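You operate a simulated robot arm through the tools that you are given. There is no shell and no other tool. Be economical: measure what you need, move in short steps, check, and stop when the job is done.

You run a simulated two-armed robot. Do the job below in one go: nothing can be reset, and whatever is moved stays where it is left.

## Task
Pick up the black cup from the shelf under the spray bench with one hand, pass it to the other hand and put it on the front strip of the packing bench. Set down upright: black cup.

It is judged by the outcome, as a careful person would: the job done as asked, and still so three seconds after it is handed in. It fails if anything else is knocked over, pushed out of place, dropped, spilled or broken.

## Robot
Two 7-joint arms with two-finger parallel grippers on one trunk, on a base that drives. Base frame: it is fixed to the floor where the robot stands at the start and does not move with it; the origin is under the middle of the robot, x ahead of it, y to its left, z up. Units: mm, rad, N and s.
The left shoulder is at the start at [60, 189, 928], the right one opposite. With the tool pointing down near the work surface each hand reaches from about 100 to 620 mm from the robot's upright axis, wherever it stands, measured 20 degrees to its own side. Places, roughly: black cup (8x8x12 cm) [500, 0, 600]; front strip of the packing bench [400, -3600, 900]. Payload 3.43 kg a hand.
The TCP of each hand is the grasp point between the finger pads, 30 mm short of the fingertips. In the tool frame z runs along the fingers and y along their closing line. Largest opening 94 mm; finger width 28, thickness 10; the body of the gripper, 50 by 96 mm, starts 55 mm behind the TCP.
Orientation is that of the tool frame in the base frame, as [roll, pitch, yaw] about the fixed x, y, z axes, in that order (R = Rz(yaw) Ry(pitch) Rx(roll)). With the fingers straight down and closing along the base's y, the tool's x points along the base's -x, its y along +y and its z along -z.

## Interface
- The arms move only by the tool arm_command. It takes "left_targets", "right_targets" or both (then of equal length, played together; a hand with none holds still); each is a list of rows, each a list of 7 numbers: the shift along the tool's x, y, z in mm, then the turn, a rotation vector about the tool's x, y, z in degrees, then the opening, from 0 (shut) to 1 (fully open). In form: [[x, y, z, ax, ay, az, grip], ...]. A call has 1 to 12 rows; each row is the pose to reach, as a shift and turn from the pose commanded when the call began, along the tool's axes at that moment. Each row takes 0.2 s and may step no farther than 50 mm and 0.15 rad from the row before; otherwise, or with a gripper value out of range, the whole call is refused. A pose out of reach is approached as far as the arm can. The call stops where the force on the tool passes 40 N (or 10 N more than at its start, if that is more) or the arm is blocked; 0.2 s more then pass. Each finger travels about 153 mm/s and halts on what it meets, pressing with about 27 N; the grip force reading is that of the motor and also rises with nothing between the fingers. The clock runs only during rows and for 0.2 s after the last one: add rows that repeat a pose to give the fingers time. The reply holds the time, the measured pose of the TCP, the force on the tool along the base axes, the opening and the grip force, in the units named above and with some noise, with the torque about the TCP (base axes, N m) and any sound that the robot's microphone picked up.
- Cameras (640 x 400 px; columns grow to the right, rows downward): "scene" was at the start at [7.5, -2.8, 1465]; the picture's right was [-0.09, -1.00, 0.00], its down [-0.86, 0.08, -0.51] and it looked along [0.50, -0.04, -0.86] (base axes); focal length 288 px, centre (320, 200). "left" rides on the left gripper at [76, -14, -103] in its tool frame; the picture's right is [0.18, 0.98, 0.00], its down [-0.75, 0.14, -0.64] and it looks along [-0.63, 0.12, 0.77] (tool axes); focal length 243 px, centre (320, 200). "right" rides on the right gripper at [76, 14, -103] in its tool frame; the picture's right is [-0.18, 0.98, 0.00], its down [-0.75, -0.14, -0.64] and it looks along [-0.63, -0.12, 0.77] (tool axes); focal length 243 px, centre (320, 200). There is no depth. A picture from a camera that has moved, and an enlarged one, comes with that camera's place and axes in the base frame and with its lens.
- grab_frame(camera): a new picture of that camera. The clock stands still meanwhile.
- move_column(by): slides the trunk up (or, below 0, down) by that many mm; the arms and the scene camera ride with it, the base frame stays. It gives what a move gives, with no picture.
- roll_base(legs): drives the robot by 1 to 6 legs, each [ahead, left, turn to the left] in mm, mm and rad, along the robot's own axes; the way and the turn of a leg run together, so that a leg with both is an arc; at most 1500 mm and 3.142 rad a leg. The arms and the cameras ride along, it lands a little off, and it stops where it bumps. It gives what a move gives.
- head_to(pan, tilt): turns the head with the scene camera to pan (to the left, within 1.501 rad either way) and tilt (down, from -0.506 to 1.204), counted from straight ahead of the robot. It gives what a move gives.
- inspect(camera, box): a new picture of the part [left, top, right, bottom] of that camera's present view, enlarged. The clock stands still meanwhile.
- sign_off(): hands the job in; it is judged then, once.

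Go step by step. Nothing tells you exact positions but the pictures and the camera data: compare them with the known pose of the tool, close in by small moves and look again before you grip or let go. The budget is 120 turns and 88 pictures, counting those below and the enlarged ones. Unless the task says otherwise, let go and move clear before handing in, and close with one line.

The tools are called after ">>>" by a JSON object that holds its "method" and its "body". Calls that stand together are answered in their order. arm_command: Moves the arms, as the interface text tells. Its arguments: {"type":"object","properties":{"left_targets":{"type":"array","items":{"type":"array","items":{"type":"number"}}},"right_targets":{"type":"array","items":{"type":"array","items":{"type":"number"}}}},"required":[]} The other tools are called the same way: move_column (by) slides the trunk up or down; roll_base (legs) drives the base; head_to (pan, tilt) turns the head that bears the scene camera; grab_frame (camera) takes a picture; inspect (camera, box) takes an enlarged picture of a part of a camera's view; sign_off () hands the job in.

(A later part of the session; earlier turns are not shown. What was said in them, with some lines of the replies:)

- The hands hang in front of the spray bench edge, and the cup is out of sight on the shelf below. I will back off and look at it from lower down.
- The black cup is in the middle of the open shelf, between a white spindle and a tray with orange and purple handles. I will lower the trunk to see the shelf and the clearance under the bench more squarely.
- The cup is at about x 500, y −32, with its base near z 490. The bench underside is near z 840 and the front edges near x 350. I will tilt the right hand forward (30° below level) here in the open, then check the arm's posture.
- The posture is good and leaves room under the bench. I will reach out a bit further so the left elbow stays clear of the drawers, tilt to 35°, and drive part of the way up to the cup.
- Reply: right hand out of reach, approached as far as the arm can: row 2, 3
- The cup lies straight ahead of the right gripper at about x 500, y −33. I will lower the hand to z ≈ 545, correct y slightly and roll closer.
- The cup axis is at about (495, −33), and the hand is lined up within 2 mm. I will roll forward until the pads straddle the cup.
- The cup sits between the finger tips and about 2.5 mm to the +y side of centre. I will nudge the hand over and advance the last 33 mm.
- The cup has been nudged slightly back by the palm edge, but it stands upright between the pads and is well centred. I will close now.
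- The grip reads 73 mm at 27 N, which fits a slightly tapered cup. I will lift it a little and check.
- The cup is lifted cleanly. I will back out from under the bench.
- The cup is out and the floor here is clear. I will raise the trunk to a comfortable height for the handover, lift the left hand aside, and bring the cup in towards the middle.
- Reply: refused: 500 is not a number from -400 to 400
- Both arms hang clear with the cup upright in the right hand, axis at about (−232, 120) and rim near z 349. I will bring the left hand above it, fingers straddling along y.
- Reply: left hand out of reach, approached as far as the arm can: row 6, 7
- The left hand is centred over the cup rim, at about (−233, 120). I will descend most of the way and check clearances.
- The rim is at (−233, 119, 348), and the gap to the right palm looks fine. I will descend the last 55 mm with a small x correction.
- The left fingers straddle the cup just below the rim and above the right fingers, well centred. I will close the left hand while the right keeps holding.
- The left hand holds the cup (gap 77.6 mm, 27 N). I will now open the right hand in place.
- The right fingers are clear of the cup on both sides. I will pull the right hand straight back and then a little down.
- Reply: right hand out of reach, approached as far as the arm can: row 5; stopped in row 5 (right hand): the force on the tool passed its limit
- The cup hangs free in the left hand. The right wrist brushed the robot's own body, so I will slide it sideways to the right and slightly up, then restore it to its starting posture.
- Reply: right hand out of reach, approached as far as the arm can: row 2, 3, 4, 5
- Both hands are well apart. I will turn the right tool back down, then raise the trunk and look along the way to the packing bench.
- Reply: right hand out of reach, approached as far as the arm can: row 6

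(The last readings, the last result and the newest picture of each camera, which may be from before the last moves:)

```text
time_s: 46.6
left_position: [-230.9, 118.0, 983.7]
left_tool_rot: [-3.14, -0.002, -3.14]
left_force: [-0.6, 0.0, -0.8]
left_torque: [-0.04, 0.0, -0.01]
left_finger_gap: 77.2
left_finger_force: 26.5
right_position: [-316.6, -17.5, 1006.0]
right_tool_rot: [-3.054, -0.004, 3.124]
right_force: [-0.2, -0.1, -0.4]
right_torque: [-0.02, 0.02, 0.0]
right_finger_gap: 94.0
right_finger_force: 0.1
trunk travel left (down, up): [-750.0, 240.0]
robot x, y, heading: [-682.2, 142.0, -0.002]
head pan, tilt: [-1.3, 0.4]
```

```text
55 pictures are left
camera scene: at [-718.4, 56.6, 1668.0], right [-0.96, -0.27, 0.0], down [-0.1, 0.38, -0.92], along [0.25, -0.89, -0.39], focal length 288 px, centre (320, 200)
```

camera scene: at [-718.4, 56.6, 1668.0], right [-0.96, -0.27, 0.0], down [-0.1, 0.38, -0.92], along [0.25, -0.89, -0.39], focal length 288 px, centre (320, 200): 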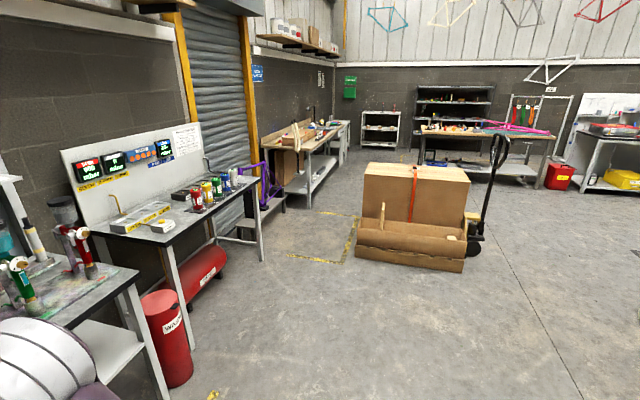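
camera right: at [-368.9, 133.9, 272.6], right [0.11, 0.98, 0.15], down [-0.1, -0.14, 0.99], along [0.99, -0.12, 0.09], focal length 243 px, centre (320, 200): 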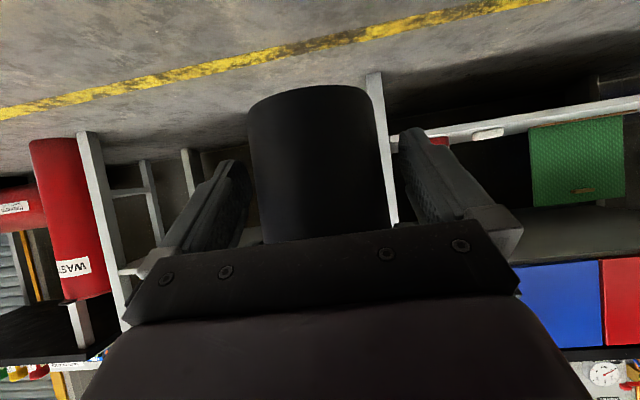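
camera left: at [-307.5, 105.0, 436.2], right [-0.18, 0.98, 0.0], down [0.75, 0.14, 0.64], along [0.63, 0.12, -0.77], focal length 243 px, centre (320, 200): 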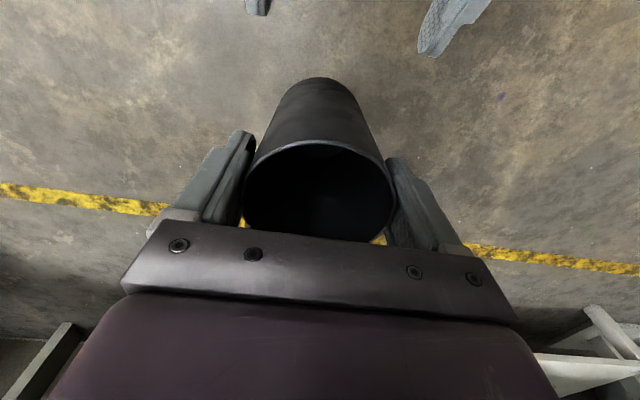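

The packing bench is the wooden one along the left wall, with its front edge near x 330. A boxed pallet stands opposite it at x < −390. I will raise the trunk, turn right to face along the aisle and look ahead before driving.

>>> {"method": "move_column", "body": {"by": 180}}

>>> {"method": "roll_base", "body": {"legs": [[0, 0, -1.571]]}}

>>> {"method": "head_to", "body": {"pan": 0.1, "tilt": 0.4}}

>>> {"method": "grab_frame", "body": {"camera": "scene"}}

```text
time_s: 48.6
left_position: [-230.5, 118.1, 1162.5]
left_tool_rot: [-3.141, 0.0, 3.14]
left_force: [0.1, -1.2, -0.7]
left_torque: [0.04, -0.02, 0.02]
left_finger_gap: 77.1
left_finger_force: 27.0
right_position: [-317.8, -18.0, 1185.8]
right_tool_rot: [-3.054, -0.005, 3.124]
right_force: [-0.3, 0.6, -0.7]
right_torque: [-0.01, 0.01, 0.02]
right_finger_gap: 93.9
right_finger_force: 0.0
trunk travel left (down, up): [-930.0, 60.0]
robot x, y, heading: [-681.7, 138.0, -0.0]
head pan, tilt: [-1.3, 0.4]
```

```text
time_s: 52.9
left_position: [-716.1, -309.9, 1164.4]
left_tool_rot: [-3.141, -0.001, 1.554]
left_force: [0.3, 0.5, -0.4]
left_torque: [0.01, 0.02, 0.01]
left_finger_gap: 77.4
left_finger_force: 26.5
right_position: [-850.6, -222.8, 1185.4]
right_tool_rot: [-3.054, -0.005, 1.536]
right_force: [1.0, 0.0, 0.4]
right_torque: [0.0, -0.03, 0.0]
right_finger_gap: 93.9
right_finger_force: 0.0
trunk travel left (down, up): [-930.0, 60.0]
robot x, y, heading: [-680.0, 143.0, -1.592]
head pan, tilt: [-1.3, 0.4]
```

```text
time_s: 54.4
left_position: [-715.6, -310.9, 1162.7]
left_tool_rot: [3.141, -0.002, 1.555]
left_force: [1.1, 0.2, -0.2]
left_torque: [0.02, 0.02, -0.02]
left_finger_gap: 77.3
left_finger_force: 27.0
right_position: [-850.9, -221.8, 1184.5]
right_tool_rot: [-3.054, -0.004, 1.537]
right_force: [0.3, 0.0, -0.2]
right_torque: [-0.04, -0.01, 0.04]
right_finger_gap: 94.0
right_finger_force: 0.0
trunk travel left (down, up): [-930.0, 60.0]
robot x, y, heading: [-683.7, 141.3, -1.588]
head pan, tilt: [0.099, 0.4]
```

```text
54 pictures are left
camera scene: at [-674.9, 113.3, 1848.0], right [-1.0, -0.08, 0.0], down [-0.03, 0.39, -0.92], along [0.08, -0.92, -0.39], focal length 288 px, centre (320, 200)
```

scene: 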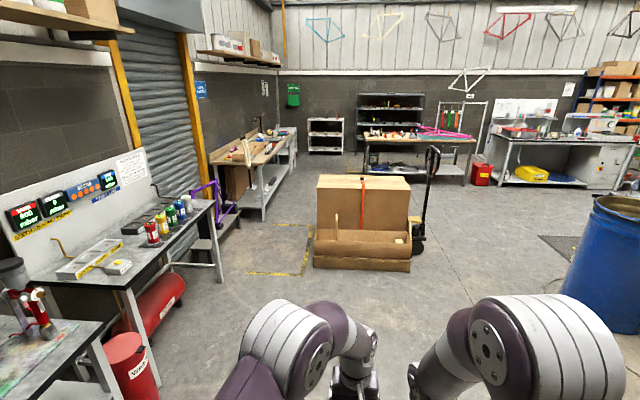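

The aisle is clear: pallet left edge at x ≈ −390, bench edges at x ≈ 330. I will drive down to about (−60, −1800) and look again.

>>> {"method": "roll_base", "body": {"legs": [[970, 322, 0], [970, 322, 0.017]]}}

>>> {"method": "head_to", "body": {"pan": 0.3, "tilt": 0.5}}

>>> {"method": "grab_frame", "body": {"camera": "scene"}}

```text
time_s: 64.8
left_position: [-124.8, -2302.0, 1163.9]
left_tool_rot: [3.141, 0.001, 1.539]
left_force: [-0.2, -0.5, -0.8]
left_torque: [-0.02, -0.02, -0.02]
left_finger_gap: 77.2
left_finger_force: 26.7
right_position: [-257.9, -2211.7, 1186.1]
right_tool_rot: [-3.053, -0.007, 1.522]
right_force: [0.6, 0.6, 0.6]
right_torque: [0.0, 0.04, 0.0]
right_finger_gap: 94.1
right_finger_force: 0.0
trunk travel left (down, up): [-930.0, 60.0]
robot x, y, heading: [-86.9, -1851.0, -1.602]
head pan, tilt: [0.099, 0.4]
```

```text
time_s: 65.5
left_position: [-126.0, -2302.1, 1164.3]
left_tool_rot: [3.141, -0.004, 1.539]
left_force: [0.5, -0.2, -0.8]
left_torque: [-0.01, 0.02, 0.0]
left_finger_gap: 76.8
left_finger_force: 26.7
right_position: [-257.7, -2212.7, 1184.9]
right_tool_rot: [-3.053, -0.005, 1.522]
right_force: [-0.3, 0.3, -0.3]
right_torque: [0.02, 0.04, -0.03]
right_finger_gap: 94.3
right_finger_force: 0.0
trunk travel left (down, up): [-930.0, 60.0]
robot x, y, heading: [-87.6, -1847.5, -1.598]
head pan, tilt: [0.3, 0.499]
```

```text
53 pictures are left
camera scene: at [-59.7, -1875.5, 1838.9], right [-0.96, -0.26, 0.0], down [-0.13, 0.46, -0.88], along [0.23, -0.85, -0.48], focal length 288 px, centre (320, 200)
```

scene: 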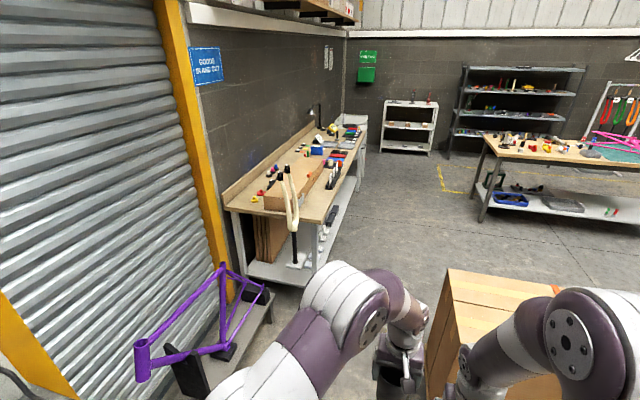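

The packing bench is ahead on the left. I will zoom in on its front strip to choose a free spot.

>>> {"method": "inspect", "body": {"camera": "scene", "box": [220, 100, 400, 280]}}

```text
2.22 times, centred on (310, 190) of scene
camera zoom: at [-59.7, -1875.5, 1838.9], right [-0.96, -0.26, 0.0], down [-0.13, 0.46, -0.88], along [0.23, -0.85, -0.48], focal length 640 px, centre (342, 222)
```

zoom: 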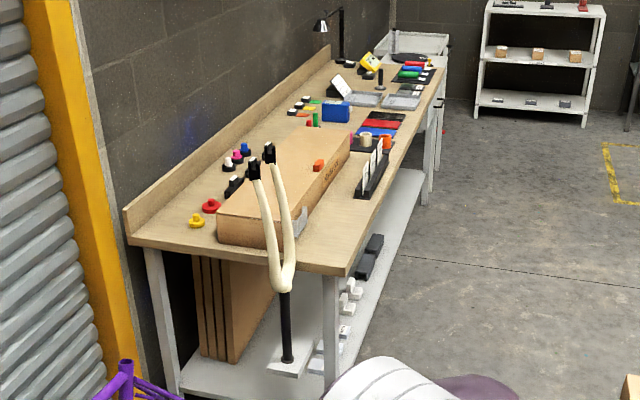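

There is a free patch of strip in front of the cardboard box, before the card tray, at about (400, −3560). A bike fork stands at the near end of the bench. I will drive on along the aisle.

>>> {"method": "roll_base", "body": {"legs": [[1000, 50, 0.028]]}}

>>> {"method": "head_to", "body": {"pan": 0.5, "tilt": 0.8}}

>>> {"method": "grab_frame", "body": {"camera": "scene"}}

>>> {"method": "head_to", "body": {"pan": -0.6, "tilt": 0.8}}

>>> {"method": "grab_frame", "body": {"camera": "scene"}}

```text
time_s: 70.7
left_position: [-80.0, -3301.9, 1163.8]
left_tool_rot: [3.14, 0.0, 1.566]
left_force: [-0.4, -0.2, 0.0]
left_torque: [-0.01, -0.02, -0.01]
left_finger_gap: 77.1
left_finger_force: 26.5
right_position: [-216.5, -3216.5, 1187.2]
right_tool_rot: [-3.056, -0.004, 1.55]
right_force: [0.8, -0.6, 0.3]
right_torque: [-0.01, 0.04, -0.01]
right_finger_gap: 94.0
right_finger_force: 0.1
trunk travel left (down, up): [-930.0, 60.0]
robot x, y, heading: [-61.2, -2851.2, -1.572]
head pan, tilt: [0.3, 0.499]
```

```text
time_s: 71.5
left_position: [-80.3, -3303.3, 1164.5]
left_tool_rot: [-3.141, -0.002, 1.566]
left_force: [0.2, 0.0, -0.3]
left_torque: [-0.04, 0.01, -0.04]
left_finger_gap: 76.9
left_finger_force: 27.4
right_position: [-217.5, -3217.2, 1186.3]
right_tool_rot: [-3.054, -0.005, 1.549]
right_force: [-0.9, -0.2, 0.3]
right_torque: [0.01, 0.01, 0.02]
right_finger_gap: 93.8
right_finger_force: 0.0
trunk travel left (down, up): [-930.0, 60.0]
robot x, y, heading: [-56.2, -2850.3, -1.573]
head pan, tilt: [0.499, 0.799]
```

```text
51 pictures are left
camera scene: at [-15.7, -2858.9, 1813.0], right [-0.88, -0.47, 0.0], down [-0.34, 0.63, -0.7], along [0.33, -0.61, -0.72], focal length 288 px, centre (320, 200)
```

scene: 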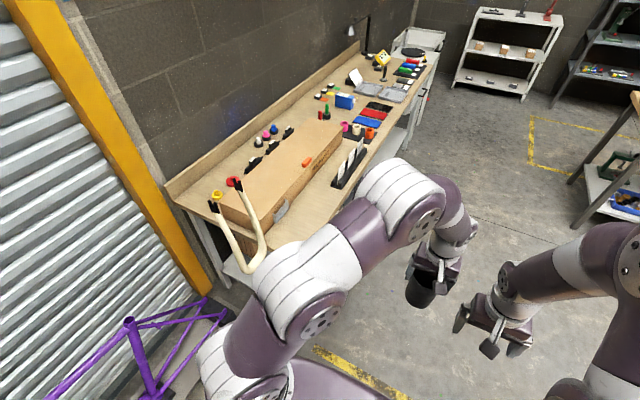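

```text
time_s: 72.8
left_position: [-80.3, -3304.4, 1164.5]
left_tool_rot: [-3.141, 0.0, 1.567]
left_force: [-0.2, -1.1, -0.1]
left_torque: [0.01, -0.05, 0.03]
left_finger_gap: 76.7
left_finger_force: 26.9
right_position: [-217.2, -3216.6, 1186.5]
right_tool_rot: [-3.056, -0.006, 1.55]
right_force: [-0.3, 0.1, 0.3]
right_torque: [-0.01, 0.0, 0.05]
right_finger_gap: 93.9
right_finger_force: 0.1
trunk travel left (down, up): [-930.0, 60.0]
robot x, y, heading: [-55.6, -2852.1, -1.575]
head pan, tilt: [-0.6, 0.799]
```

```text
50 pictures are left
camera scene: at [-99.8, -2853.8, 1812.9], right [-0.82, 0.57, 0.0], down [0.41, 0.59, -0.7], along [-0.4, -0.57, -0.72], focal length 288 px, centre (320, 200)
```

scene: 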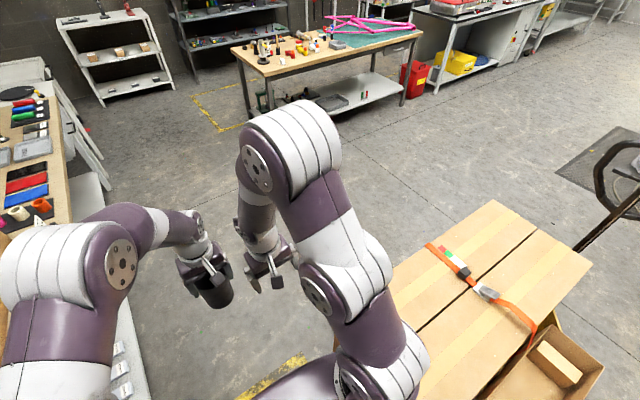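

The pallet ends at y ≈ −3230, so there is room to turn beyond it. I will drive to y ≈ −3540 and turn left to face the bench, with the cup carried well above it.

>>> {"method": "roll_base", "body": {"legs": [[685, 0, 0]]}}

>>> {"method": "roll_base", "body": {"legs": [[0, 0, 1.572]]}}

>>> {"method": "head_to", "body": {"pan": 0, "tilt": 0.95}}

>>> {"method": "grab_frame", "body": {"camera": "scene"}}

>>> {"method": "grab_frame", "body": {"camera": "left"}}

>>> {"method": "grab_frame", "body": {"camera": "right"}}

```text
time_s: 76.6
left_position: [-78.5, -3996.9, 1165.5]
left_tool_rot: [-3.14, -0.001, 1.575]
left_force: [0.3, 0.9, -0.4]
left_torque: [0.0, 0.01, 0.02]
left_finger_gap: 76.9
left_finger_force: 26.6
right_position: [-214.3, -3910.0, 1186.4]
right_tool_rot: [-3.054, -0.006, 1.559]
right_force: [0.6, 0.0, -1.1]
right_torque: [0.01, -0.03, 0.01]
right_finger_gap: 94.2
right_finger_force: 0.0
trunk travel left (down, up): [-930.0, 60.0]
robot x, y, heading: [-53.0, -3540.2, -1.566]
head pan, tilt: [-0.6, 0.799]
```

```text
time_s: 80.9
left_position: [398.7, -3554.5, 1163.1]
left_tool_rot: [-3.141, -0.003, -3.111]
left_force: [0.2, 0.7, -1.4]
left_torque: [-0.01, 0.02, -0.03]
left_finger_gap: 76.9
left_finger_force: 27.0
right_position: [317.2, -3693.2, 1184.9]
right_tool_rot: [-3.054, -0.005, -3.129]
right_force: [-0.1, -0.8, 0.8]
right_torque: [0.02, 0.0, -0.01]
right_finger_gap: 93.6
right_finger_force: 0.1
trunk travel left (down, up): [-930.0, 60.0]
robot x, y, heading: [-56.6, -3546.4, 0.028]
head pan, tilt: [-0.6, 0.799]
```

```text
time_s: 81.9
left_position: [398.7, -3554.1, 1163.7]
left_tool_rot: [3.141, -0.002, -3.113]
left_force: [0.7, 0.1, -0.6]
left_torque: [-0.01, -0.01, 0.0]
left_finger_gap: 76.9
left_finger_force: 26.5
right_position: [316.0, -3693.5, 1185.9]
right_tool_rot: [-3.053, -0.004, -3.128]
right_force: [0.6, -0.2, 0.1]
right_torque: [-0.02, 0.01, 0.02]
right_finger_gap: 94.0
right_finger_force: 0.0
trunk travel left (down, up): [-930.0, 60.0]
robot x, y, heading: [-55.4, -3542.2, 0.031]
head pan, tilt: [0.0, 0.949]
```

```text
49 pictures are left
camera scene: at [-41.4, -3540.4, 1801.4], right [0.03, -1.0, 0.0], down [-0.81, -0.02, -0.58], along [0.58, 0.02, -0.81], focal length 288 px, centre (320, 200)
```

scene: 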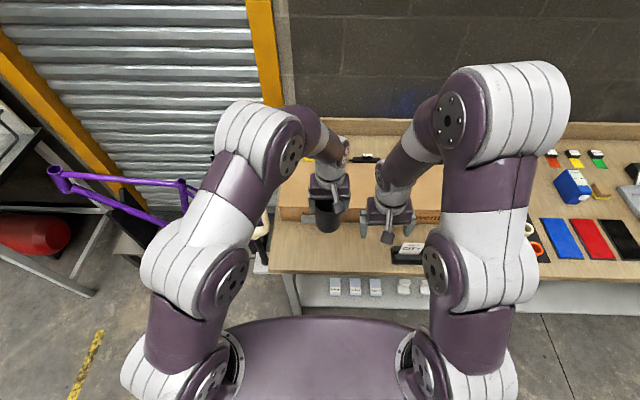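

```text
48 pictures are left
camera left: at [322.9, -3570.4, 1265.9], right [-0.21, 0.98, 0.0], down [0.75, 0.16, 0.64], along [0.63, 0.14, -0.77], focal length 243 px, centre (320, 200)
```

left: 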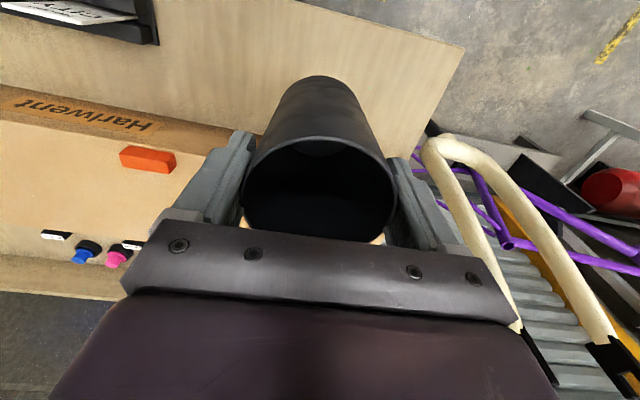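

```text
47 pictures are left
camera right: at [241.3, -3672.2, 1287.2], right [0.17, 0.98, -0.09], down [0.76, -0.07, 0.65], along [0.63, -0.18, -0.76], focal length 243 px, centre (320, 200)
```

right: 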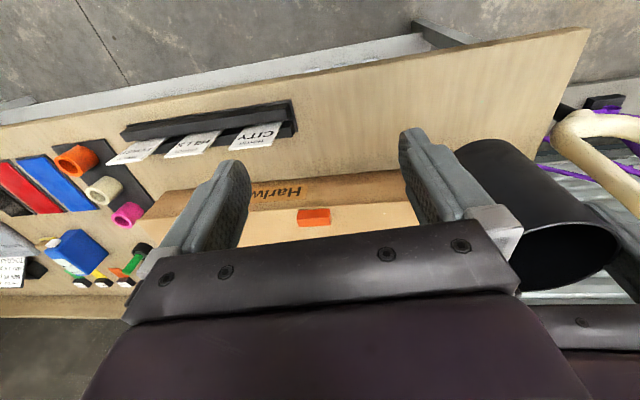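

The cup is over the front strip at about (399, −3554). The bench front edge is at x ≈ 333 and its top at z ≈ 840, with the fork off to the left beyond the bench end. I will lower the left arm alone, moving 25 mm further in, and re-measure.

>>> {"method": "arm_command", "body": {"left_targets": [[-7, 0, 38, 0, 0, 0, 0.4], [-13, 0, 76, 0, 0, 0, 0.4], [-19, 0, 115, 0, 0, 0, 0.4], [-25, 0, 153, 0, 0, 0, 0.4], [-25, 0, 153, 0, 0, 0, 0.4]]}}

>>> {"method": "grab_frame", "body": {"camera": "left"}}

>>> {"method": "grab_frame", "body": {"camera": "right"}}

>>> {"method": "grab_frame", "body": {"camera": "scene"}}

```text
time_s: 83.1
left_position: [423.8, -3554.0, 1010.3]
left_tool_rot: [-3.141, -0.001, -3.112]
left_force: [-0.8, -0.2, -0.7]
left_torque: [-0.03, 0.01, -0.01]
left_finger_gap: 77.0
left_finger_force: 27.7
right_position: [316.5, -3693.7, 1185.7]
right_tool_rot: [-3.054, -0.004, -3.13]
right_force: [0.0, -0.1, -0.9]
right_torque: [0.02, -0.03, 0.0]
right_finger_gap: 94.2
right_finger_force: 0.0
trunk travel left (down, up): [-930.0, 60.0]
robot x, y, heading: [-53.1, -3545.7, 0.033]
head pan, tilt: [0.0, 0.949]
```

```text
46 pictures are left
camera left: at [347.2, -3570.1, 1112.7], right [-0.21, 0.98, 0.0], down [0.75, 0.16, 0.64], along [0.63, 0.14, -0.77], focal length 243 px, centre (320, 200)
```

left: 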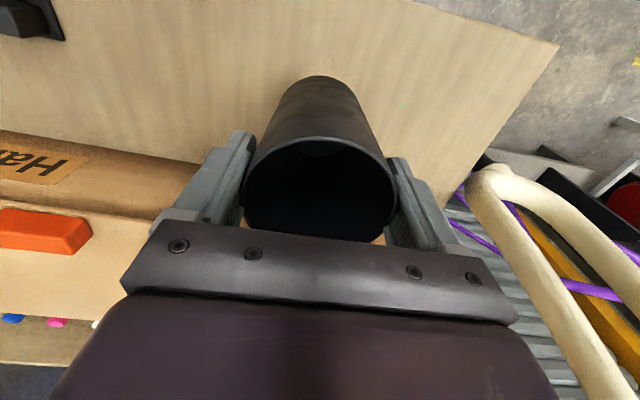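

```text
45 pictures are left
camera right: at [241.0, -3672.1, 1287.3], right [0.17, 0.98, -0.09], down [0.76, -0.07, 0.65], along [0.63, -0.18, -0.76], focal length 243 px, centre (320, 200)
```

right: 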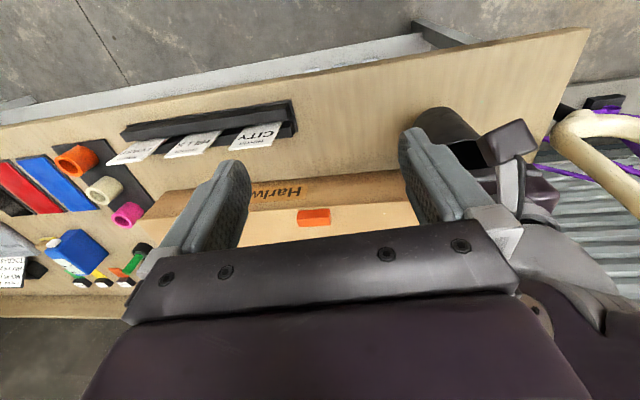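

```text
44 pictures are left
camera scene: at [-41.8, -3540.3, 1801.4], right [0.03, -1.0, 0.0], down [-0.81, -0.02, -0.58], along [0.58, 0.02, -0.81], focal length 288 px, centre (320, 200)
```

scene: 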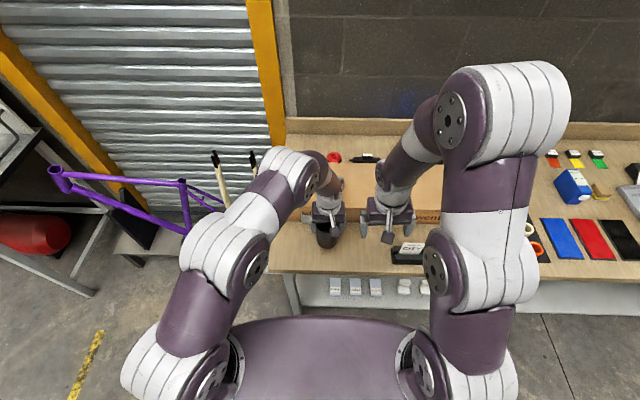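

Bench top works out at z ≈ 845, so contact is expected near TCP z ≈ 950. The spot is free all round. I will lower close to it.

>>> {"method": "arm_command", "body": {"left_targets": [[0, 0, 20, 0, 0, 0, 0.4], [0, 0, 40, 0, 0, 0, 0.4], [0, 0, 40, 0, 0, 0, 0.4]]}}

>>> {"method": "grab_frame", "body": {"camera": "left"}}

>>> {"method": "inspect", "body": {"camera": "scene", "box": [260, 180, 400, 280]}}

```text
time_s: 83.9
left_position: [422.8, -3552.6, 972.0]
left_tool_rot: [3.141, 0.001, -3.114]
left_force: [-1.0, 0.0, -0.6]
left_torque: [0.02, 0.01, -0.01]
left_finger_gap: 77.1
left_finger_force: 26.8
right_position: [316.1, -3693.1, 1186.2]
right_tool_rot: [-3.055, -0.004, -3.128]
right_force: [-0.2, 0.9, -0.2]
right_torque: [0.0, -0.01, -0.04]
right_finger_gap: 93.9
right_finger_force: 0.1
trunk travel left (down, up): [-930.0, 60.0]
robot x, y, heading: [-55.5, -3544.9, 0.03]
head pan, tilt: [0.0, 0.949]
```

```text
43 pictures are left
camera left: at [346.9, -3568.6, 1072.9], right [-0.21, 0.98, 0.0], down [0.75, 0.16, 0.64], along [0.63, 0.14, -0.77], focal length 243 px, centre (320, 200)
```

left: 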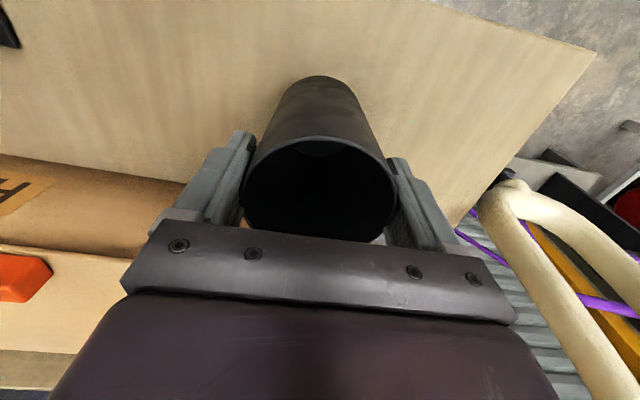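

```text
4.00 times, centred on (330, 230) of scene
camera zoom: at [-42.0, -3540.3, 1801.4], right [0.03, -1.0, 0.0], down [-0.81, -0.02, -0.58], along [0.58, 0.02, -0.81], focal length 1152 px, centre (280, 80)
```

zoom: 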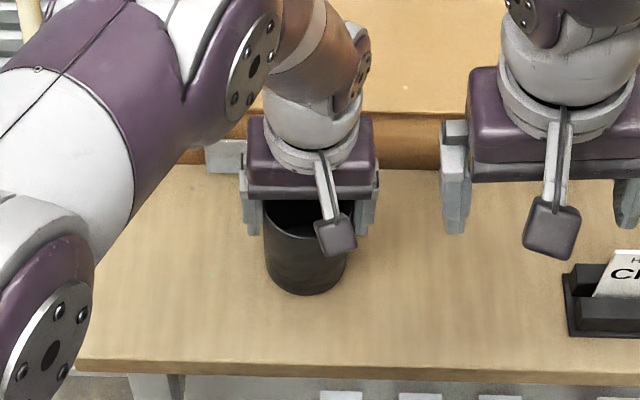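

About 20 mm remain. I will creep down in small rows and watch for contact.

>>> {"method": "arm_command", "body": {"left_targets": [[0, 0, 4, 0, 0, 0, 0.4], [0, 0, 8, 0, 0, 0, 0.4], [0, 0, 10, 0, 0, 0, 0.4], [0, 0, 12, 0, 0, 0, 0.4], [0, 0, 14, 0, 0, 0, 0.4]]}}

```text
time_s: 85.1
left_position: [424.5, -3552.7, 958.9]
left_tool_rot: [-3.14, 0.004, -3.113]
left_force: [1.9, 2.4, 21.1]
left_torque: [-0.04, -0.2, 0.01]
left_finger_gap: 77.5
left_finger_force: 26.6
right_position: [315.9, -3693.1, 1186.3]
right_tool_rot: [-3.051, -0.003, -3.129]
right_force: [0.5, 0.1, -0.7]
right_torque: [0.0, 0.01, 0.02]
right_finger_gap: 93.8
right_finger_force: 0.1
trunk travel left (down, up): [-930.0, 60.0]
robot x, y, heading: [-54.0, -3540.5, 0.028]
head pan, tilt: [0.0, 0.949]
```

The cup touches the bench with 21 N upward force. I will ease off 1 mm and look before letting go.

>>> {"method": "arm_command", "body": {"left_targets": [[0, 0, -1, 0, 0, 0, 0.4], [0, 0, -1, 0, 0, 0, 0.4]]}}

>>> {"method": "inspect", "body": {"camera": "scene", "box": [260, 180, 400, 280]}}

>>> {"method": "inspect", "body": {"camera": "right", "box": [380, 60, 620, 210]}}

```text
time_s: 85.7
left_position: [424.5, -3553.0, 957.4]
left_tool_rot: [-3.141, 0.0, -3.11]
left_force: [3.3, -0.8, 9.4]
left_torque: [-0.34, -0.52, 0.04]
left_finger_gap: 76.9
left_finger_force: 26.4
right_position: [316.2, -3693.6, 1186.8]
right_tool_rot: [-3.055, -0.004, -3.13]
right_force: [0.5, -0.2, 0.2]
right_torque: [0.02, 0.0, 0.04]
right_finger_gap: 94.0
right_finger_force: 0.1
trunk travel left (down, up): [-930.0, 60.0]
robot x, y, heading: [-56.0, -3544.5, 0.034]
head pan, tilt: [0.0, 0.949]
```

```text
4.00 times, centred on (330, 230) of scene
camera zoom: at [-42.1, -3540.5, 1801.3], right [0.03, -1.0, 0.0], down [-0.81, -0.02, -0.58], along [0.58, 0.02, -0.81], focal length 1152 px, centre (280, 80)
```

zoom: 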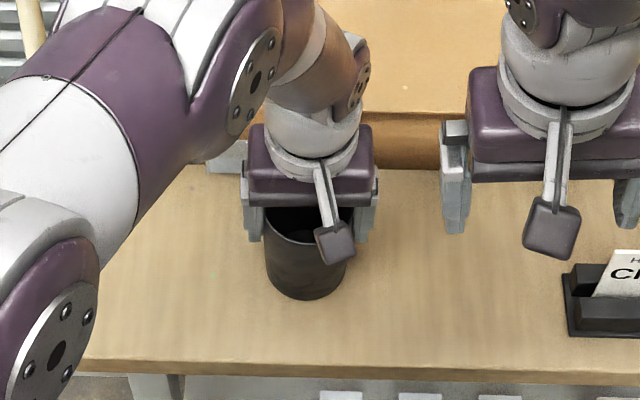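

```text
2.67 times, centred on (500, 135) of right
camera zoom: at [240.8, -3672.4, 1287.2], right [0.17, 0.98, -0.09], down [0.76, -0.07, 0.65], along [0.63, -0.18, -0.76], focal length 647 px, centre (-160, 373)
```

zoom: 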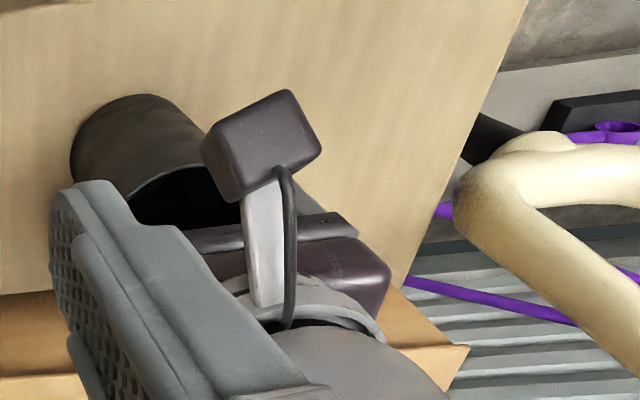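

The cup stands upright on the strip, well inside the edge. I will open the left hand slowly and hold position.

>>> {"method": "arm_command", "body": {"left_targets": [[0, 0, 0, 0, 0, 0, 0.85], [0, 0, 0, 0, 0, 0, 0.92], [0, 0, 0, 0, 0, 0, 1], [0, 0, 0, 0, 0, 0, 1]]}}

>>> {"method": "grab_frame", "body": {"camera": "left"}}

```text
time_s: 86.7
left_position: [423.4, -3553.3, 958.1]
left_tool_rot: [-3.141, -0.002, -3.111]
left_force: [1.1, -0.6, 0.6]
left_torque: [-0.02, 0.01, 0.03]
left_finger_gap: 94.2
left_finger_force: 0.1
right_position: [317.3, -3693.1, 1185.1]
right_tool_rot: [-3.054, -0.005, -3.129]
right_force: [0.9, 0.5, -0.8]
right_torque: [0.03, 0.01, 0.0]
right_finger_gap: 94.2
right_finger_force: 0.1
trunk travel left (down, up): [-930.0, 60.0]
robot x, y, heading: [-55.4, -3545.2, 0.026]
head pan, tilt: [0.0, 0.949]
```

```text
39 pictures are left
camera left: at [348.1, -3568.8, 1060.2], right [-0.21, 0.98, 0.0], down [0.75, 0.16, 0.64], along [0.63, 0.14, -0.77], focal length 243 px, centre (320, 200)
```

left: 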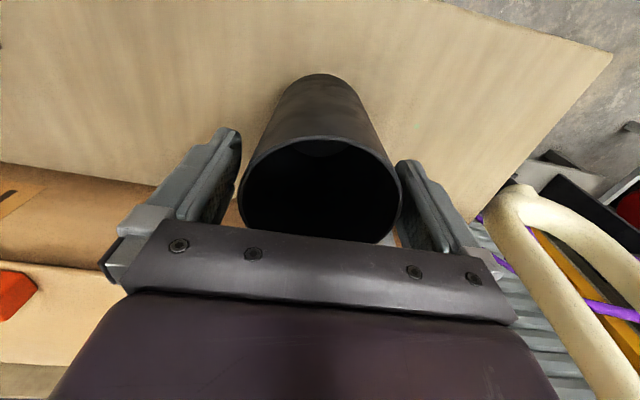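

Both fingers are free of the cup with equal gaps. I will rise straight up and check.

>>> {"method": "arm_command", "body": {"left_targets": [[0, 0, -15, 0, 0, 0, 1], [0, 0, -40, 0, 0, 0, 1], [0, 0, -80, 0, 0, 0, 1], [0, 0, -120, 0, 0, 0, 1], [0, 0, -160, 0, 0, 0, 1], [0, 0, -190, 0, 0, 0, 1]]}}

>>> {"method": "grab_frame", "body": {"camera": "left"}}

>>> {"method": "grab_frame", "body": {"camera": "scene"}}

```text
time_s: 88.1
left_position: [422.9, -3553.5, 1146.5]
left_tool_rot: [3.14, 0.0, -3.113]
left_force: [0.3, 0.3, -0.3]
left_torque: [0.02, -0.01, 0.02]
left_finger_gap: 93.9
left_finger_force: 0.1
right_position: [316.4, -3692.8, 1185.9]
right_tool_rot: [-3.053, -0.006, -3.128]
right_force: [-0.1, 0.5, 0.5]
right_torque: [-0.03, 0.01, -0.01]
right_finger_gap: 94.0
right_finger_force: 0.0
trunk travel left (down, up): [-930.0, 60.0]
robot x, y, heading: [-53.1, -3543.0, 0.027]
head pan, tilt: [0.0, 0.949]
```

```text
38 pictures are left
camera left: at [346.8, -3570.5, 1249.1], right [-0.21, 0.98, 0.0], down [0.75, 0.16, 0.64], along [0.63, 0.14, -0.77], focal length 243 px, centre (320, 200)
```

left: 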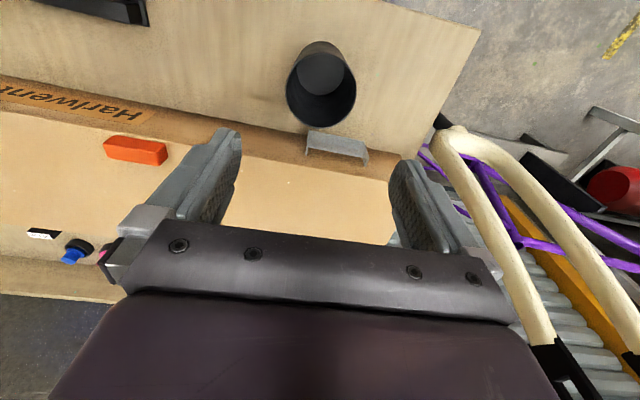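

```text
37 pictures are left
camera scene: at [-42.1, -3540.2, 1801.3], right [0.03, -1.0, 0.0], down [-0.81, -0.02, -0.58], along [0.58, 0.02, -0.81], focal length 288 px, centre (320, 200)
```

scene: 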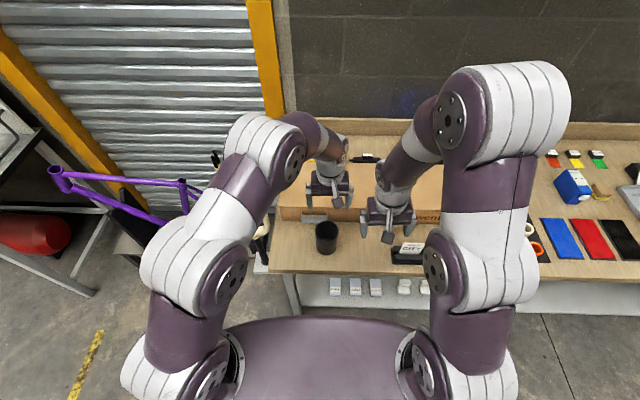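

The cup stands upright on the front strip, nothing else has moved, and both hands are clear. I am handing in.

>>> {"method": "sign_off", "body": {}}

```text
The job is handed in.
```

The right hand took the black cup from the shelf under the spray bench and passed it to the left, which set it upright on the front strip of the packing bench; the last pictures show nothing else disturbed.
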